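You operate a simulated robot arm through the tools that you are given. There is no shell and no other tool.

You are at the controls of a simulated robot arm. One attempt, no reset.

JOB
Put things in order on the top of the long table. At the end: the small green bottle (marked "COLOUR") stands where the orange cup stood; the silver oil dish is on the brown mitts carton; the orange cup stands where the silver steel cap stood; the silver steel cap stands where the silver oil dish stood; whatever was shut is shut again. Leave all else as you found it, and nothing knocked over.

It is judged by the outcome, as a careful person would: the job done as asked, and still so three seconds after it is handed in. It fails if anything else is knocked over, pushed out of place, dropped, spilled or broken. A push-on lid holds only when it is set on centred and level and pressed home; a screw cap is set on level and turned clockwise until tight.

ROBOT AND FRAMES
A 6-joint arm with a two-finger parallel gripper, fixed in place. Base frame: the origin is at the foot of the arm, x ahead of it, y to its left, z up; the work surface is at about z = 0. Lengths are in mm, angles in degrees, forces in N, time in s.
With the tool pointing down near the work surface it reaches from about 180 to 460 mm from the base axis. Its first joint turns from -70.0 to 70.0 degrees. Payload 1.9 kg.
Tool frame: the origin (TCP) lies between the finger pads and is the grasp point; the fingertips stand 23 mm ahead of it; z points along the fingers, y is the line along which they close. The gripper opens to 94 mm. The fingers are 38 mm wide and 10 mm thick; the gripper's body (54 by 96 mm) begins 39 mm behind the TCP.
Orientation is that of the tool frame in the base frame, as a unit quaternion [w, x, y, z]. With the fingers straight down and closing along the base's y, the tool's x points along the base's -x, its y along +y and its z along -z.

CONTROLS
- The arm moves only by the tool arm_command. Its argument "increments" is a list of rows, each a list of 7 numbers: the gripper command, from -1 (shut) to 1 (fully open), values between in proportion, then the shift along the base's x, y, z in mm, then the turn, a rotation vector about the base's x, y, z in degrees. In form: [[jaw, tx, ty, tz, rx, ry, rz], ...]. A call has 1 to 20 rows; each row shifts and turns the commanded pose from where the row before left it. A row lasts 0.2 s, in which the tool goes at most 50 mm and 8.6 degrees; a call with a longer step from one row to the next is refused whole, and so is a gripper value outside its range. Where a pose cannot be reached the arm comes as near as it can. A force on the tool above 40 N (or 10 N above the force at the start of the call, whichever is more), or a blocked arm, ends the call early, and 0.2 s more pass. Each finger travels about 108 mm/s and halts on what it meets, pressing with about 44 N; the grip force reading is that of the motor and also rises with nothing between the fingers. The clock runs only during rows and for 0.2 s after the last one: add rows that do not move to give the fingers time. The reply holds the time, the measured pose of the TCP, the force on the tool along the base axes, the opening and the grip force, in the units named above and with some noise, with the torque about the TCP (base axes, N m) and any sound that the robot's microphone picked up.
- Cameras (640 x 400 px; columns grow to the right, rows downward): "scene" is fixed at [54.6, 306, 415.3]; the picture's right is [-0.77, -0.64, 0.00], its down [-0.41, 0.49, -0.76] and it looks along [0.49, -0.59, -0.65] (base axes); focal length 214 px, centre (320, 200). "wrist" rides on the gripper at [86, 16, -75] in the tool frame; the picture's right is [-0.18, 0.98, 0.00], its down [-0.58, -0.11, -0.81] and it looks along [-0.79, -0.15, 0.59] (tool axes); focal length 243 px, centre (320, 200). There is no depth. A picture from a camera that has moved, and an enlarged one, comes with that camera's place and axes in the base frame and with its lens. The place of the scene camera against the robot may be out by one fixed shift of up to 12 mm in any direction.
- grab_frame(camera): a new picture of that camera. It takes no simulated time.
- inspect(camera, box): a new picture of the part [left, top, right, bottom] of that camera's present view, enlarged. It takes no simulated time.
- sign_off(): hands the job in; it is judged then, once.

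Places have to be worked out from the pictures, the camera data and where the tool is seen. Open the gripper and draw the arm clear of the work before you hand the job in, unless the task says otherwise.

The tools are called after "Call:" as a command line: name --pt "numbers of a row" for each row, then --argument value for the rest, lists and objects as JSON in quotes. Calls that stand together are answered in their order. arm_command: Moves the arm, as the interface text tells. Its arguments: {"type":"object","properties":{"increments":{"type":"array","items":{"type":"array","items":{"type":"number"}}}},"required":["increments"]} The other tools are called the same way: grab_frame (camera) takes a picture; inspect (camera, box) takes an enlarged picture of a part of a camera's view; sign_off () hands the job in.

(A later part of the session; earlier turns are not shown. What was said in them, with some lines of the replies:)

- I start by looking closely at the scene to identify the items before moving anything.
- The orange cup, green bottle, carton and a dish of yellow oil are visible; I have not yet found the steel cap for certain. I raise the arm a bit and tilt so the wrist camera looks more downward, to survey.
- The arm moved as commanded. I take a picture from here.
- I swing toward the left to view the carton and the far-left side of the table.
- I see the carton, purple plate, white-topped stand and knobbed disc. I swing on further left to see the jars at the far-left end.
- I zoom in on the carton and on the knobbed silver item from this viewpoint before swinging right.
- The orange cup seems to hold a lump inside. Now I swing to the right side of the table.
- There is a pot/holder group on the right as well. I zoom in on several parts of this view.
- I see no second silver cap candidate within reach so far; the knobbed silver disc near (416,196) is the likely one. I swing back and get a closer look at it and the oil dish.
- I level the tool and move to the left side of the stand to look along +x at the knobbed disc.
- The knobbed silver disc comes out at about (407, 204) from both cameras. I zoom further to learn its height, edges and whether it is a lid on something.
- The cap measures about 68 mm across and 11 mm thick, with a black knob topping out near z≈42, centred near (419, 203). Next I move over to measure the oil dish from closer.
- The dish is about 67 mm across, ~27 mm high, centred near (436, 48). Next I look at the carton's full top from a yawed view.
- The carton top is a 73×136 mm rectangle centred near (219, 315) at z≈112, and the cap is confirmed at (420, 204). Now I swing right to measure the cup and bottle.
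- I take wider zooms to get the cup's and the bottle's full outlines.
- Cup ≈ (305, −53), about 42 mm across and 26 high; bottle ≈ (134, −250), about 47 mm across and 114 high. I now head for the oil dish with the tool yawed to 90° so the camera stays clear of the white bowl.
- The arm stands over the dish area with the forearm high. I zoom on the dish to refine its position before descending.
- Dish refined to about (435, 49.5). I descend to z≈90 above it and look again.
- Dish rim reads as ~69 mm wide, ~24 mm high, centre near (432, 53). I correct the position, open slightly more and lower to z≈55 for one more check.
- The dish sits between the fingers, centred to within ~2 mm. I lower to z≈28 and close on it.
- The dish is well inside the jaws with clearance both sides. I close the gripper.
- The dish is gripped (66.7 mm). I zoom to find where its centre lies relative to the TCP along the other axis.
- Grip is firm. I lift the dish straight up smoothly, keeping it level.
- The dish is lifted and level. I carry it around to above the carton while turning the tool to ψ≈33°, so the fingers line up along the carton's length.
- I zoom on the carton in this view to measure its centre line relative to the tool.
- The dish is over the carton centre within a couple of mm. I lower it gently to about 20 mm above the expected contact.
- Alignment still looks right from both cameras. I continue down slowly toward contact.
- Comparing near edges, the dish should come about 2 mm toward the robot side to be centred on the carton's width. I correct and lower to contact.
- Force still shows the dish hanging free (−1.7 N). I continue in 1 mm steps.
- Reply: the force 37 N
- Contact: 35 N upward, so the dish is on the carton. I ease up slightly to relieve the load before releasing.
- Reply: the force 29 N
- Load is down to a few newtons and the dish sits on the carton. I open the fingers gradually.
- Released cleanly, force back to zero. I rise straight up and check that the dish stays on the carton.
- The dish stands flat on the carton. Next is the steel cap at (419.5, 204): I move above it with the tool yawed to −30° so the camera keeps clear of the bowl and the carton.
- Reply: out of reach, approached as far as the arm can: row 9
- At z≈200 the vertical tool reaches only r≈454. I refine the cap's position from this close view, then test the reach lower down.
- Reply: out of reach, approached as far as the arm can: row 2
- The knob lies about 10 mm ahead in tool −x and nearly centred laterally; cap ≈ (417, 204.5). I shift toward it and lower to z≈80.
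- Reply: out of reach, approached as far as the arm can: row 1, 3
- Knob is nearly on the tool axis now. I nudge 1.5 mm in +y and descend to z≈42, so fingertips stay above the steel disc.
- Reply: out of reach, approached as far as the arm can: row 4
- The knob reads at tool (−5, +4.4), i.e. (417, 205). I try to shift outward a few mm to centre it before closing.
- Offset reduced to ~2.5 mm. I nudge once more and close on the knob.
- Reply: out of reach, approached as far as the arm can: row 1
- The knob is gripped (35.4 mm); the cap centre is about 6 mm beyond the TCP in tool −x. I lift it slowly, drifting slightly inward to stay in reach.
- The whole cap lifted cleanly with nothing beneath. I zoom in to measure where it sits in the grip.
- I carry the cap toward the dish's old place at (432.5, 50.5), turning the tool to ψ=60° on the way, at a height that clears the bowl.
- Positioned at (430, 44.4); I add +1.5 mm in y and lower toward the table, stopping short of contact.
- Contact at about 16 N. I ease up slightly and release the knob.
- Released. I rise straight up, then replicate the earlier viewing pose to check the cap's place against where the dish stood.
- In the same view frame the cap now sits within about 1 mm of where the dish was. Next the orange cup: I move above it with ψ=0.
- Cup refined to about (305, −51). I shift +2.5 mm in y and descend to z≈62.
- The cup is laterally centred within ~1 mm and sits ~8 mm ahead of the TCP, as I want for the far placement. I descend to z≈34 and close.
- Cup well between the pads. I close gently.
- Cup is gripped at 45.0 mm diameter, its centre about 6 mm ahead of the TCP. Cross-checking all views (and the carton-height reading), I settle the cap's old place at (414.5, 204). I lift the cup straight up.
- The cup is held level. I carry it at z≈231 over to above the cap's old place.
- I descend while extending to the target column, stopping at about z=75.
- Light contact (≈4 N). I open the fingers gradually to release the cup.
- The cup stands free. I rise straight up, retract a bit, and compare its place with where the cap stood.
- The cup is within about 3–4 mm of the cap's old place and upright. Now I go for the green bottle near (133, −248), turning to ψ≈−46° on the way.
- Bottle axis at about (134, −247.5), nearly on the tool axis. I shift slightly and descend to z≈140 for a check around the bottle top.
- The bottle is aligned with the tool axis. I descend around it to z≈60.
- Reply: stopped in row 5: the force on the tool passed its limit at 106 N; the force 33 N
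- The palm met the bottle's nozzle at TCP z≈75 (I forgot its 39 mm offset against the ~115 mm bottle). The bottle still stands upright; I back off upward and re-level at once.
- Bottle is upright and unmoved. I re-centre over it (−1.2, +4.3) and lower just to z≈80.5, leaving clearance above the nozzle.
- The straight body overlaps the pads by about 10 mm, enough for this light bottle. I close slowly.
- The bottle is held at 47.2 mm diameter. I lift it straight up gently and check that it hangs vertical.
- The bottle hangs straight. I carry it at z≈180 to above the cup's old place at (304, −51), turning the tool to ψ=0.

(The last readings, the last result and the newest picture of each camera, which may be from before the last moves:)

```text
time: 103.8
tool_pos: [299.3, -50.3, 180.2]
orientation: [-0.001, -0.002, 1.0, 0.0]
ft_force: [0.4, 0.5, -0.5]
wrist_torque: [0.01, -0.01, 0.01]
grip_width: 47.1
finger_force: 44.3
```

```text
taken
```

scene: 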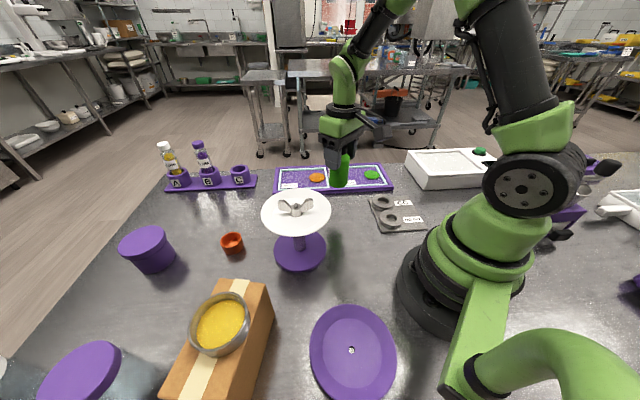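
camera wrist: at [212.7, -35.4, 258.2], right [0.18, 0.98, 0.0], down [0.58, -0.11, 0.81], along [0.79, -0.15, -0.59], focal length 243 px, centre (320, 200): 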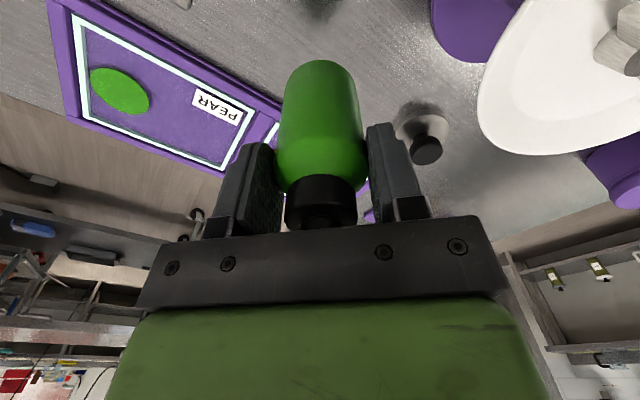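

I fine-tune by (+2, −1.2) and lower toward the table, expecting contact near z≈79.

Call:
arm_command --pt "-0.2 2 -1.2 -4 0 0 0" --pt "-0.2 0 0 -10 0 0 0" --pt "-0.2 0 0 -18 0 0 0" --pt "-0.2 0 0 -20 0 0 0" --pt "-0.2 0 0 -18 0 0 0" --pt "-0.2 0 0 -12 0 0 0" --pt "-0.2 0 0 -7 0 0 0" --pt "-0.2 0 0 -3 0 0 0" --pt "-0.2 0 0 0 0 0 0"

Call:
inspect --camera "scene" --box '[270, 120, 400, 230]'

Call:
grab_frame --camera "wrist"

```text
time: 105.8
tool_pos: [302.2, -51.0, 88.8]
orientation: [-0.001, 0.0, 1.0, -0.001]
ft_force: [0.5, -0.7, -0.6]
wrist_torque: [-0.01, 0.0, -0.01]
grip_width: 47.1
finger_force: 44.0
```

```text
3.64 times, centred on (335, 175) of scene
camera zoom: at [54.6, 306.0, 415.3], right [-0.77, -0.64, 0.0], down [-0.41, 0.49, -0.76], along [0.49, -0.59, -0.65], focal length 780 px, centre (266, 291)
```

zoom: 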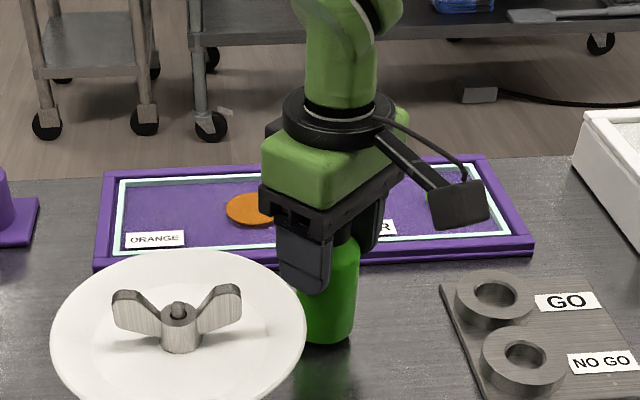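

```text
taken
camera wrist: at [215.3, -36.7, 166.0], right [0.18, 0.98, 0.0], down [0.58, -0.11, 0.81], along [0.79, -0.15, -0.59], focal length 243 px, centre (320, 200)
```

wrist: 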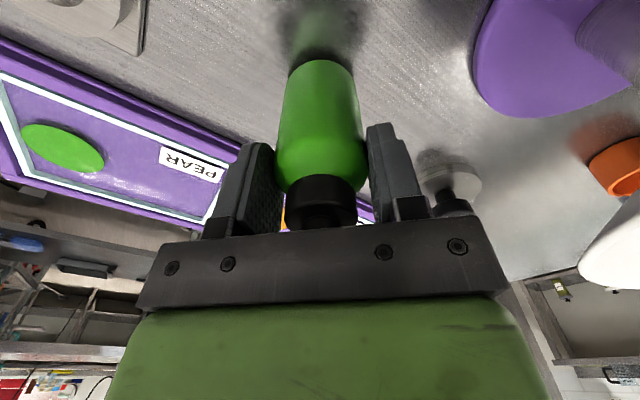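

Call:
arm_command --pt "-0.2 0 0 -2 0 0 0" --pt "-0.2 0 0 -2 0 0 0" --pt "-0.2 0 0 -2 0 0 0" --pt "-0.2 0 0 0 0 0 0"

```text
time: 106.8
tool_pos: [303.2, -52.6, 82.5]
orientation: [0.0, -0.001, 1.0, 0.0]
ft_force: [-0.4, -0.4, -0.9]
wrist_torque: [0.0, 0.01, 0.01]
grip_width: 47.1
finger_force: 44.2
```

Call:
arm_command --pt "-0.2 0 0 -1 0 0 0" --pt "-0.2 0 0 -1 0 0 0" --pt "-0.2 0 0 0 0 0 0"

```text
time: 107.6
tool_pos: [303.1, -52.5, 79.8]
orientation: [-0.001, -0.001, 1.0, 0.0]
ft_force: [-0.5, -0.7, 0.1]
wrist_torque: [0.0, 0.01, -0.01]
grip_width: 47.1
finger_force: 43.7
```

Call:
arm_command --pt "-0.2 0 0 -0.7 0 0 0" --pt "-0.2 0 0 0 0 0 0"

```text
time: 108.2
tool_pos: [301.2, -52.8, 81.1]
orientation: [0.0, -0.001, 1.0, 0.0]
ft_force: [0.3, -0.2, -0.5]
wrist_torque: [0.02, 0.01, 0.02]
grip_width: 47.2
finger_force: 44.6
```

Call:
arm_command --pt "-0.2 0 0 -0.7 0 0 0" --pt "-0.2 0 0 0 0 0 0"

Call:
inspect --camera "wrist" --box '[250, 20, 410, 120]'

```text
time: 108.8
tool_pos: [301.4, -52.7, 78.9]
orientation: [-0.001, -0.001, 1.0, -0.001]
ft_force: [0.2, -0.1, -0.1]
wrist_torque: [0.01, 0.02, 0.01]
grip_width: 46.9
finger_force: 44.3
```

```text
4.00 times, centred on (330, 70) of wrist
camera zoom: at [215.2, -37.3, 157.0], right [0.18, 0.98, 0.0], down [0.58, -0.11, 0.81], along [0.79, -0.15, -0.59], focal length 970 px, centre (280, 720)
```

zoom: 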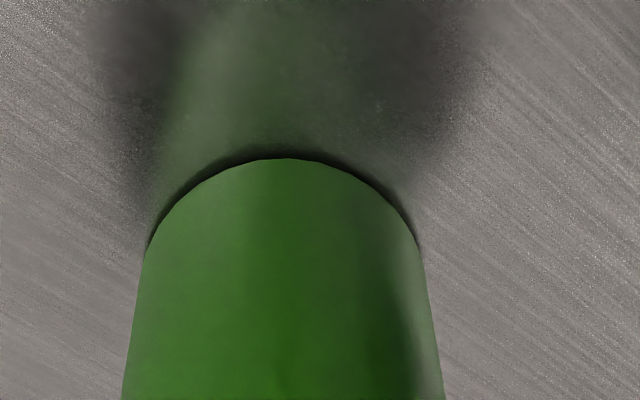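

Call:
arm_command --pt "-0.2 0 0 -0.6 0 0 0" --pt "-0.2 0 0 0 0 0 0"

```text
time: 109.4
tool_pos: [301.1, -52.5, 80.4]
orientation: [0.0, 0.0, 1.0, 0.0]
ft_force: [1.0, -1.1, 1.5]
wrist_torque: [-0.03, -0.01, 0.0]
grip_width: 47.2
finger_force: 44.3
```

Call:
arm_command --pt "-0.2 0 0 -0.4 0 0 0" --pt "-0.2 0 0 0 0 0 0"

```text
time: 110.0
tool_pos: [301.9, -51.3, 79.3]
orientation: [0.0, 0.0, 1.0, -0.001]
ft_force: [-7.2, -3.3, 35.3]
wrist_torque: [-0.14, 0.6, 0.02]
grip_width: 46.8
finger_force: 43.8
```

Firm contact (35 N). I back off a little before releasing.

Call:
arm_command --pt "-0.2 0 0 0.4 0 0 0" --pt "-0.2 0 0 0 0 0 0"

```text
time: 110.6
tool_pos: [302.4, -51.5, 77.9]
orientation: [0.0, -0.001, 1.0, -0.001]
ft_force: [-5.8, -1.2, 40.8]
wrist_torque: [-0.03, 0.25, 0.01]
grip_width: 47.2
finger_force: 44.1
```

Call:
arm_command --pt "-0.2 0 0 0.8 0 0 0" --pt "-0.2 0 0 0 0 0 0"

```text
time: 111.2
tool_pos: [301.5, -52.5, 80.0]
orientation: [-0.002, -0.001, 1.0, 0.0]
ft_force: [1.2, 0.2, 1.5]
wrist_torque: [0.01, -0.14, -0.05]
grip_width: 47.2
finger_force: 44.0
```

Load is down to ~1.5 N. I open the fingers gradually.

Call:
arm_command --pt "0.02 0 0 0 0 0 0" --pt "0.1 0 0 0 0 0 0" --pt "0.25 0 0 0 0 0 0" --pt "0.45 0 0 0 0 0 0" --pt "0.6 0 0 0 0 0 0" --pt "0.6 0 0 0 0 0 0"

Call:
grab_frame --camera "wrist"

Call:
inspect --camera "scene" --box '[270, 120, 400, 230]'

```text
time: 112.6
tool_pos: [302.8, -51.8, 80.1]
orientation: [-0.001, -0.001, 1.0, 0.0]
ft_force: [0.7, 0.1, 0.0]
wrist_torque: [-0.01, -0.01, 0.02]
grip_width: 75.4
finger_force: 0.0
```

```text
taken
camera wrist: at [215.1, -36.9, 157.3], right [0.18, 0.98, 0.0], down [0.58, -0.11, 0.81], along [0.79, -0.15, -0.59], focal length 243 px, centre (320, 200)
```

wrist: 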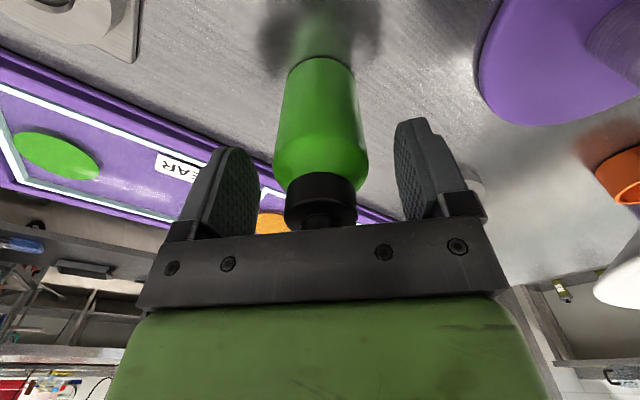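

```text
3.64 times, centred on (335, 175) of scene
camera zoom: at [54.6, 306.0, 415.3], right [-0.77, -0.64, 0.0], down [-0.41, 0.49, -0.76], along [0.49, -0.59, -0.65], focal length 780 px, centre (266, 291)
```

zoom: 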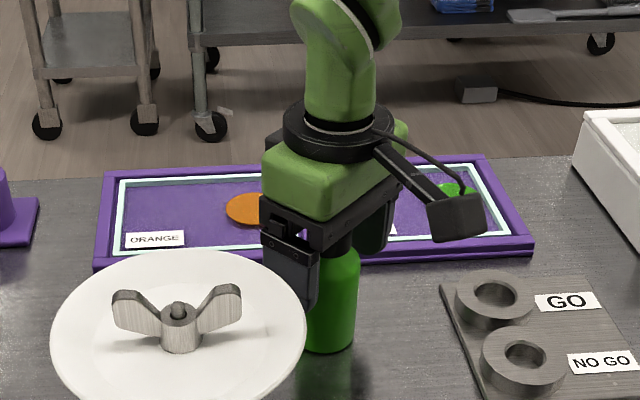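

The bottle stands on its own. I rise straight up well clear of it, then inspect everything.

Call:
arm_command --pt "0.6 0 0 5 0 0 0" --pt "0.6 0 0 10 0 0 0" --pt "0.6 0 0 20 0 0 0" --pt "0.6 0 0 30 0 0 0" --pt "0.6 0 0 35 0 0 0" --pt "0.6 0 0 35 0 0 0" --pt "0.6 0 0 30 0 0 0" --pt "0.6 -20 0 20 0 0 0" --pt "0.6 -30 10 10 0 0 0" --pt "0.6 -30 10 0 0 0 0" --pt "0.6 0 0 0 0 0 0"

Call:
grab_frame --camera "scene"

Call:
grab_frame --camera "wrist"

Call:
inspect --camera "scene" --box '[240, 140, 400, 280]'

```text
time: 115.0
tool_pos: [220.9, -31.6, 273.6]
orientation: [-0.001, 0.0, 1.0, -0.001]
ft_force: [-0.1, -0.1, 0.2]
wrist_torque: [0.0, 0.0, 0.02]
grip_width: 75.3
finger_force: 0.1
```

```text
taken
```

scene: 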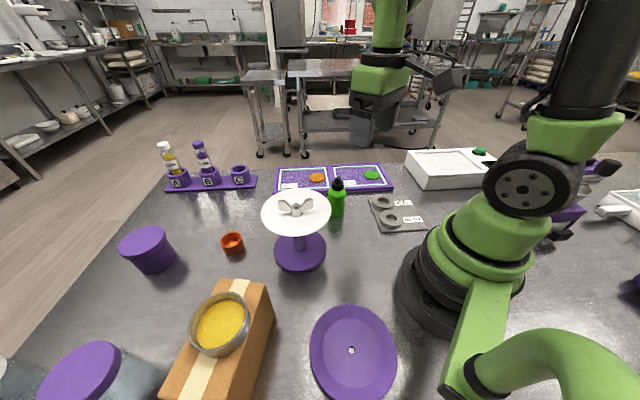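

```text
taken
camera wrist: at [133.9, -16.4, 350.3], right [0.18, 0.98, 0.0], down [0.58, -0.11, 0.81], along [0.79, -0.15, -0.59], focal length 243 px, centre (320, 200)
```

wrist: 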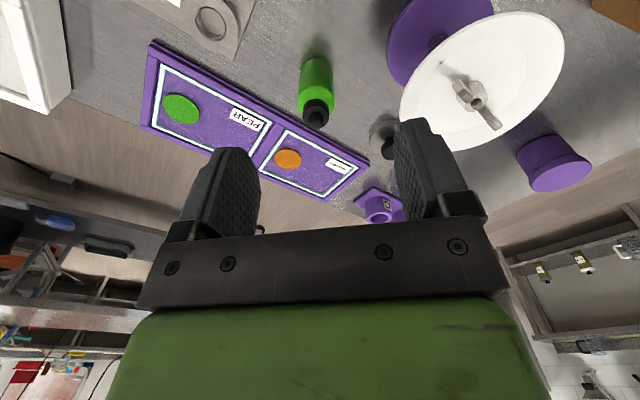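

```text
2.86 times, centred on (320, 210) of scene
camera zoom: at [54.5, 306.0, 415.3], right [-0.77, -0.64, 0.0], down [-0.41, 0.49, -0.76], along [0.49, -0.59, -0.65], focal length 613 px, centre (320, 171)
```

zoom: 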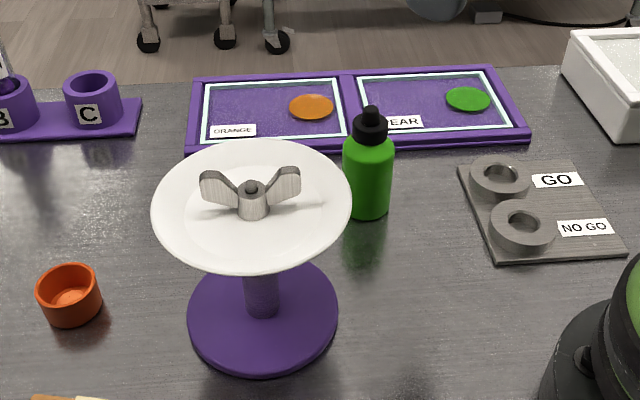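

The bottle's base sits at the same scene pixel as the cup's base did. I go to an earlier viewing pose to compare the cup's place with the cap's directly.

Call:
arm_command --pt "0.6 0 20 0 0 0 0" --pt "0.6 0 33 0 0 0 0" --pt "0.6 0 33 0 0 0 0" --pt "0.6 0 33 0 0 0 0" --pt "0.6 0 33 0 0 0 0" --pt "0.6 0 33 0 0 0 0" --pt "0.6 0 33 -10 0 0 0" --pt "0.6 0 32.2 -19 0 0 0" --pt "0.6 0 0 0 0 0 0"

Call:
grab_frame --camera "wrist"

Call:
inspect --camera "wrist" --box '[305, 120, 361, 180]'

Call:
grab_frame --camera "scene"

```text
time: 117.0
tool_pos: [221.6, 218.0, 246.2]
orientation: [-0.001, -0.001, 1.0, 0.0]
ft_force: [-0.2, 0.0, -0.2]
wrist_torque: [-0.01, 0.05, -0.02]
grip_width: 75.3
finger_force: 0.0
```

```text
taken
camera wrist: at [135.0, 234.4, 323.7], right [0.18, 0.98, 0.0], down [0.58, -0.11, 0.81], along [0.79, -0.15, -0.59], focal length 243 px, centre (320, 200)
```

wrist: 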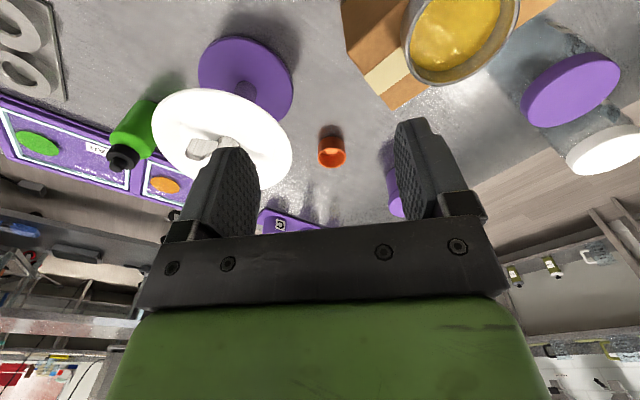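

```text
6.67 times, centred on (333, 150) of wrist
camera zoom: at [135.0, 234.4, 323.7], right [0.18, 0.98, 0.0], down [0.58, -0.11, 0.81], along [0.79, -0.15, -0.59], focal length 1618 px, centre (233, 533)
```

zoom: 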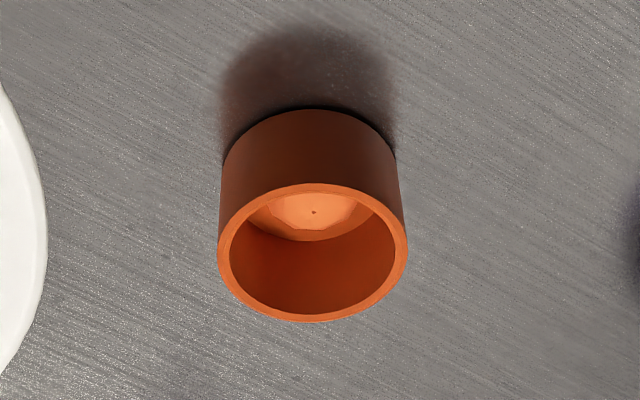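

```text
taken
```

scene: 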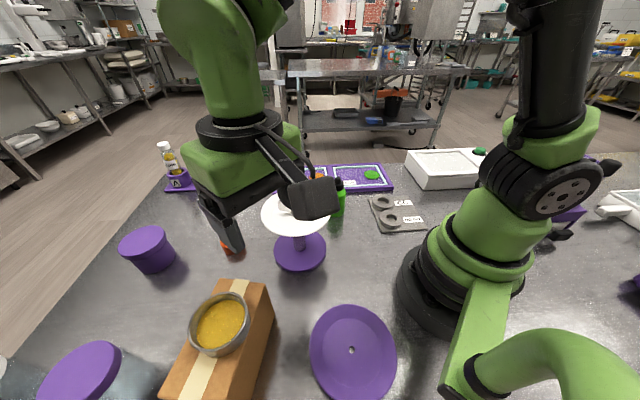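

The cup reads (414.5, 202.4) against about (414.5, 205) for the cap in the same view, so it is within about 3 mm. I park the arm at its starting pose, gripper open and clear, for a final look.

Call:
arm_command --pt "0.8 0 0 25 0 0 0" --pt "1 0 0 25 0 0 0" --pt "1 10 -30 0 0 0 0" --pt "1 14 -33 0 0 0 0" --pt "1 14 -33 0 0 0 0" --pt "1 14 -33 0 0 0 0" --pt "1 14 -33 0 0 0 0" --pt "1 14 -34 0 0 0 0" --pt "1 0 0 0 0 0 0"

Call:
grab_frame --camera "scene"

Call:
grab_frame --camera "wrist"

Call:
inspect --camera "scene" --box '[140, 140, 460, 340]'

```text
time: 119.0
tool_pos: [302.0, 22.0, 296.1]
orientation: [-0.002, -0.001, 1.0, -0.001]
ft_force: [0.3, -0.3, -0.1]
wrist_torque: [0.02, 0.0, 0.0]
grip_width: 94.1
finger_force: 0.1
```

```text
taken
```

scene: 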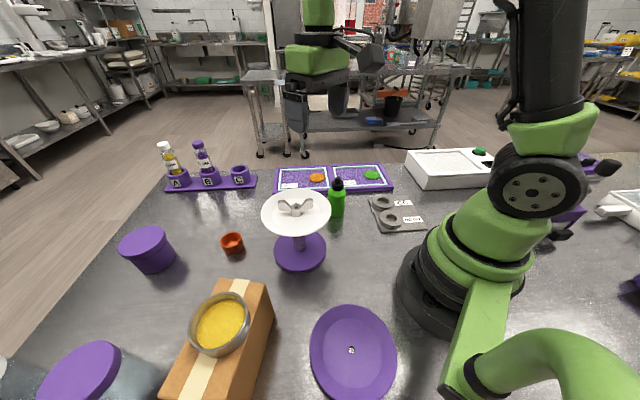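

```text
taken
camera wrist: at [215.2, 36.2, 373.2], right [0.18, 0.98, 0.0], down [0.58, -0.11, 0.81], along [0.79, -0.15, -0.59], focal length 243 px, centre (320, 200)
```

wrist: 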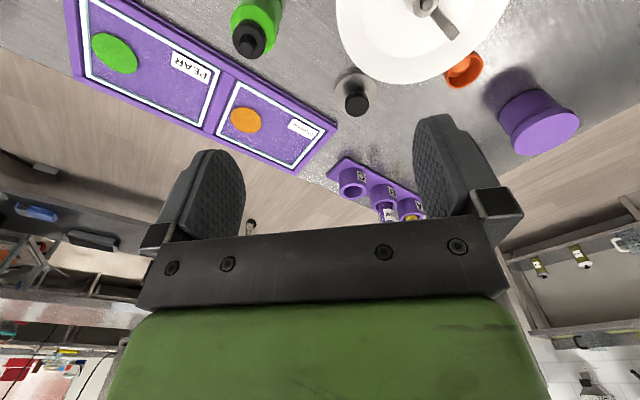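

```text
2.00 times, centred on (300, 240) of scene
camera zoom: at [54.6, 306.0, 415.3], right [-0.77, -0.64, 0.0], down [-0.41, 0.49, -0.76], along [0.49, -0.59, -0.65], focal length 429 px, centre (360, 120)
```

zoom: 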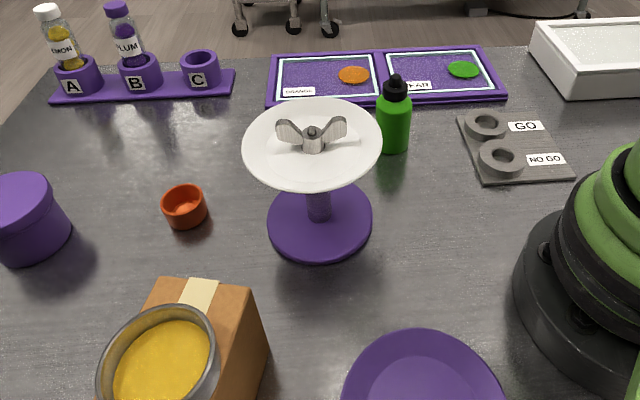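

Everything else matches the opening picture. I check quickly for the bottle's mark and that the cap and bottle stand level before handing in.

Call:
inspect --camera "wrist" --box '[200, 0, 400, 125]'

Call:
inspect --camera "scene" --box '[310, 165, 370, 225]'

Call:
inspect --camera "scene" --box '[150, 270, 310, 400]'

```text
3.20 times, centred on (300, 62) of wrist
camera zoom: at [215.2, 36.2, 373.2], right [0.18, 0.98, 0.0], down [0.58, -0.11, 0.81], along [0.79, -0.15, -0.59], focal length 776 px, centre (384, 640)
```

zoom: 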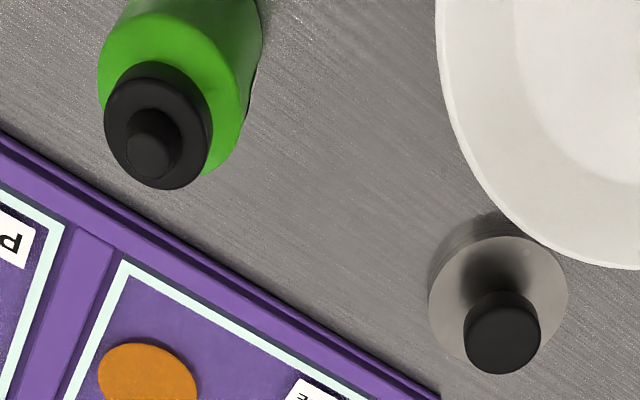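

```text
6.67 times, centred on (340, 195) of scene
camera zoom: at [54.6, 306.0, 415.3], right [-0.77, -0.64, 0.0], down [-0.41, 0.49, -0.76], along [0.49, -0.59, -0.65], focal length 1430 px, centre (187, 233)
```

zoom: 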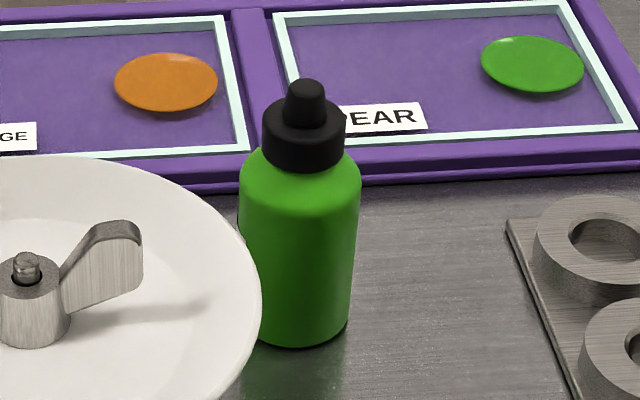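

```text
3.08 times, centred on (230, 335) of scene
camera zoom: at [54.6, 306.0, 415.3], right [-0.77, -0.64, 0.0], down [-0.41, 0.49, -0.76], along [0.49, -0.59, -0.65], focal length 660 px, centre (597, -215)
```

zoom: 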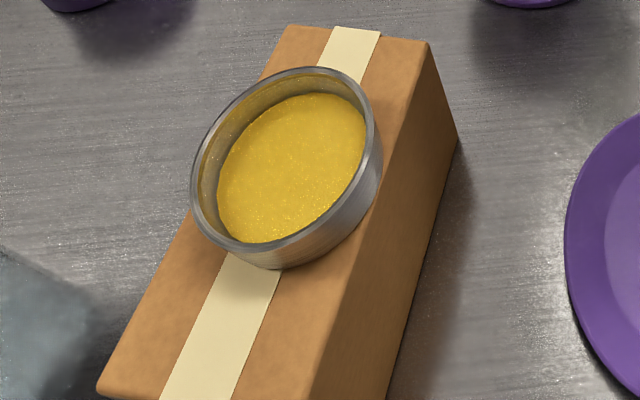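

The bottle stands on the cup's old place, the dish is flat on the carton, the cap is on the dish's old place and the cup is on the cap's. All are upright and nothing else has moved. I never saw the bottle's "COLOUR" mark, but it is the only green bottle on the table. The arm is parked clear with the gripper open, so I hand in.

Call:
sign_off

```text
The job is handed in.
```

I've moved all four items and handed the job in. Everything is upright, and the final pictures show nothing else out of place.

| Item | Where it stands now | How close |
|---|---|---|
| Silver oil dish | On the brown carton, flat, no spill seen | Whole base on the top |
| Silver steel cap (the disc with the black knob) | Where the oil dish stood | About 1–2 mm off |
| Orange cup | Where the steel cap stood | About 3 mm off by the wrist camera, up to about 6 mm by the rougher scene view |
| Small green bottle | Where the orange cup stood | No visible offset in the scene picture |

- **Contact with the bottle:** on my first approach the gripper palm pressed on the bottle's nozzle, and the force peaked at 106 N before the arm stopped. The bottle stayed upright with its black top on, and I saw no damage.
- **Identification:** I never saw the "COLOUR" mark on the bottle or any lettering on the carton. I went by there being only one green bottle and one brown carton on the table. I took the knobbed silver disc as the steel cap because nothing else within reach fitted.
- **Shut items:** I opened nothing, so there was nothing to shut again.
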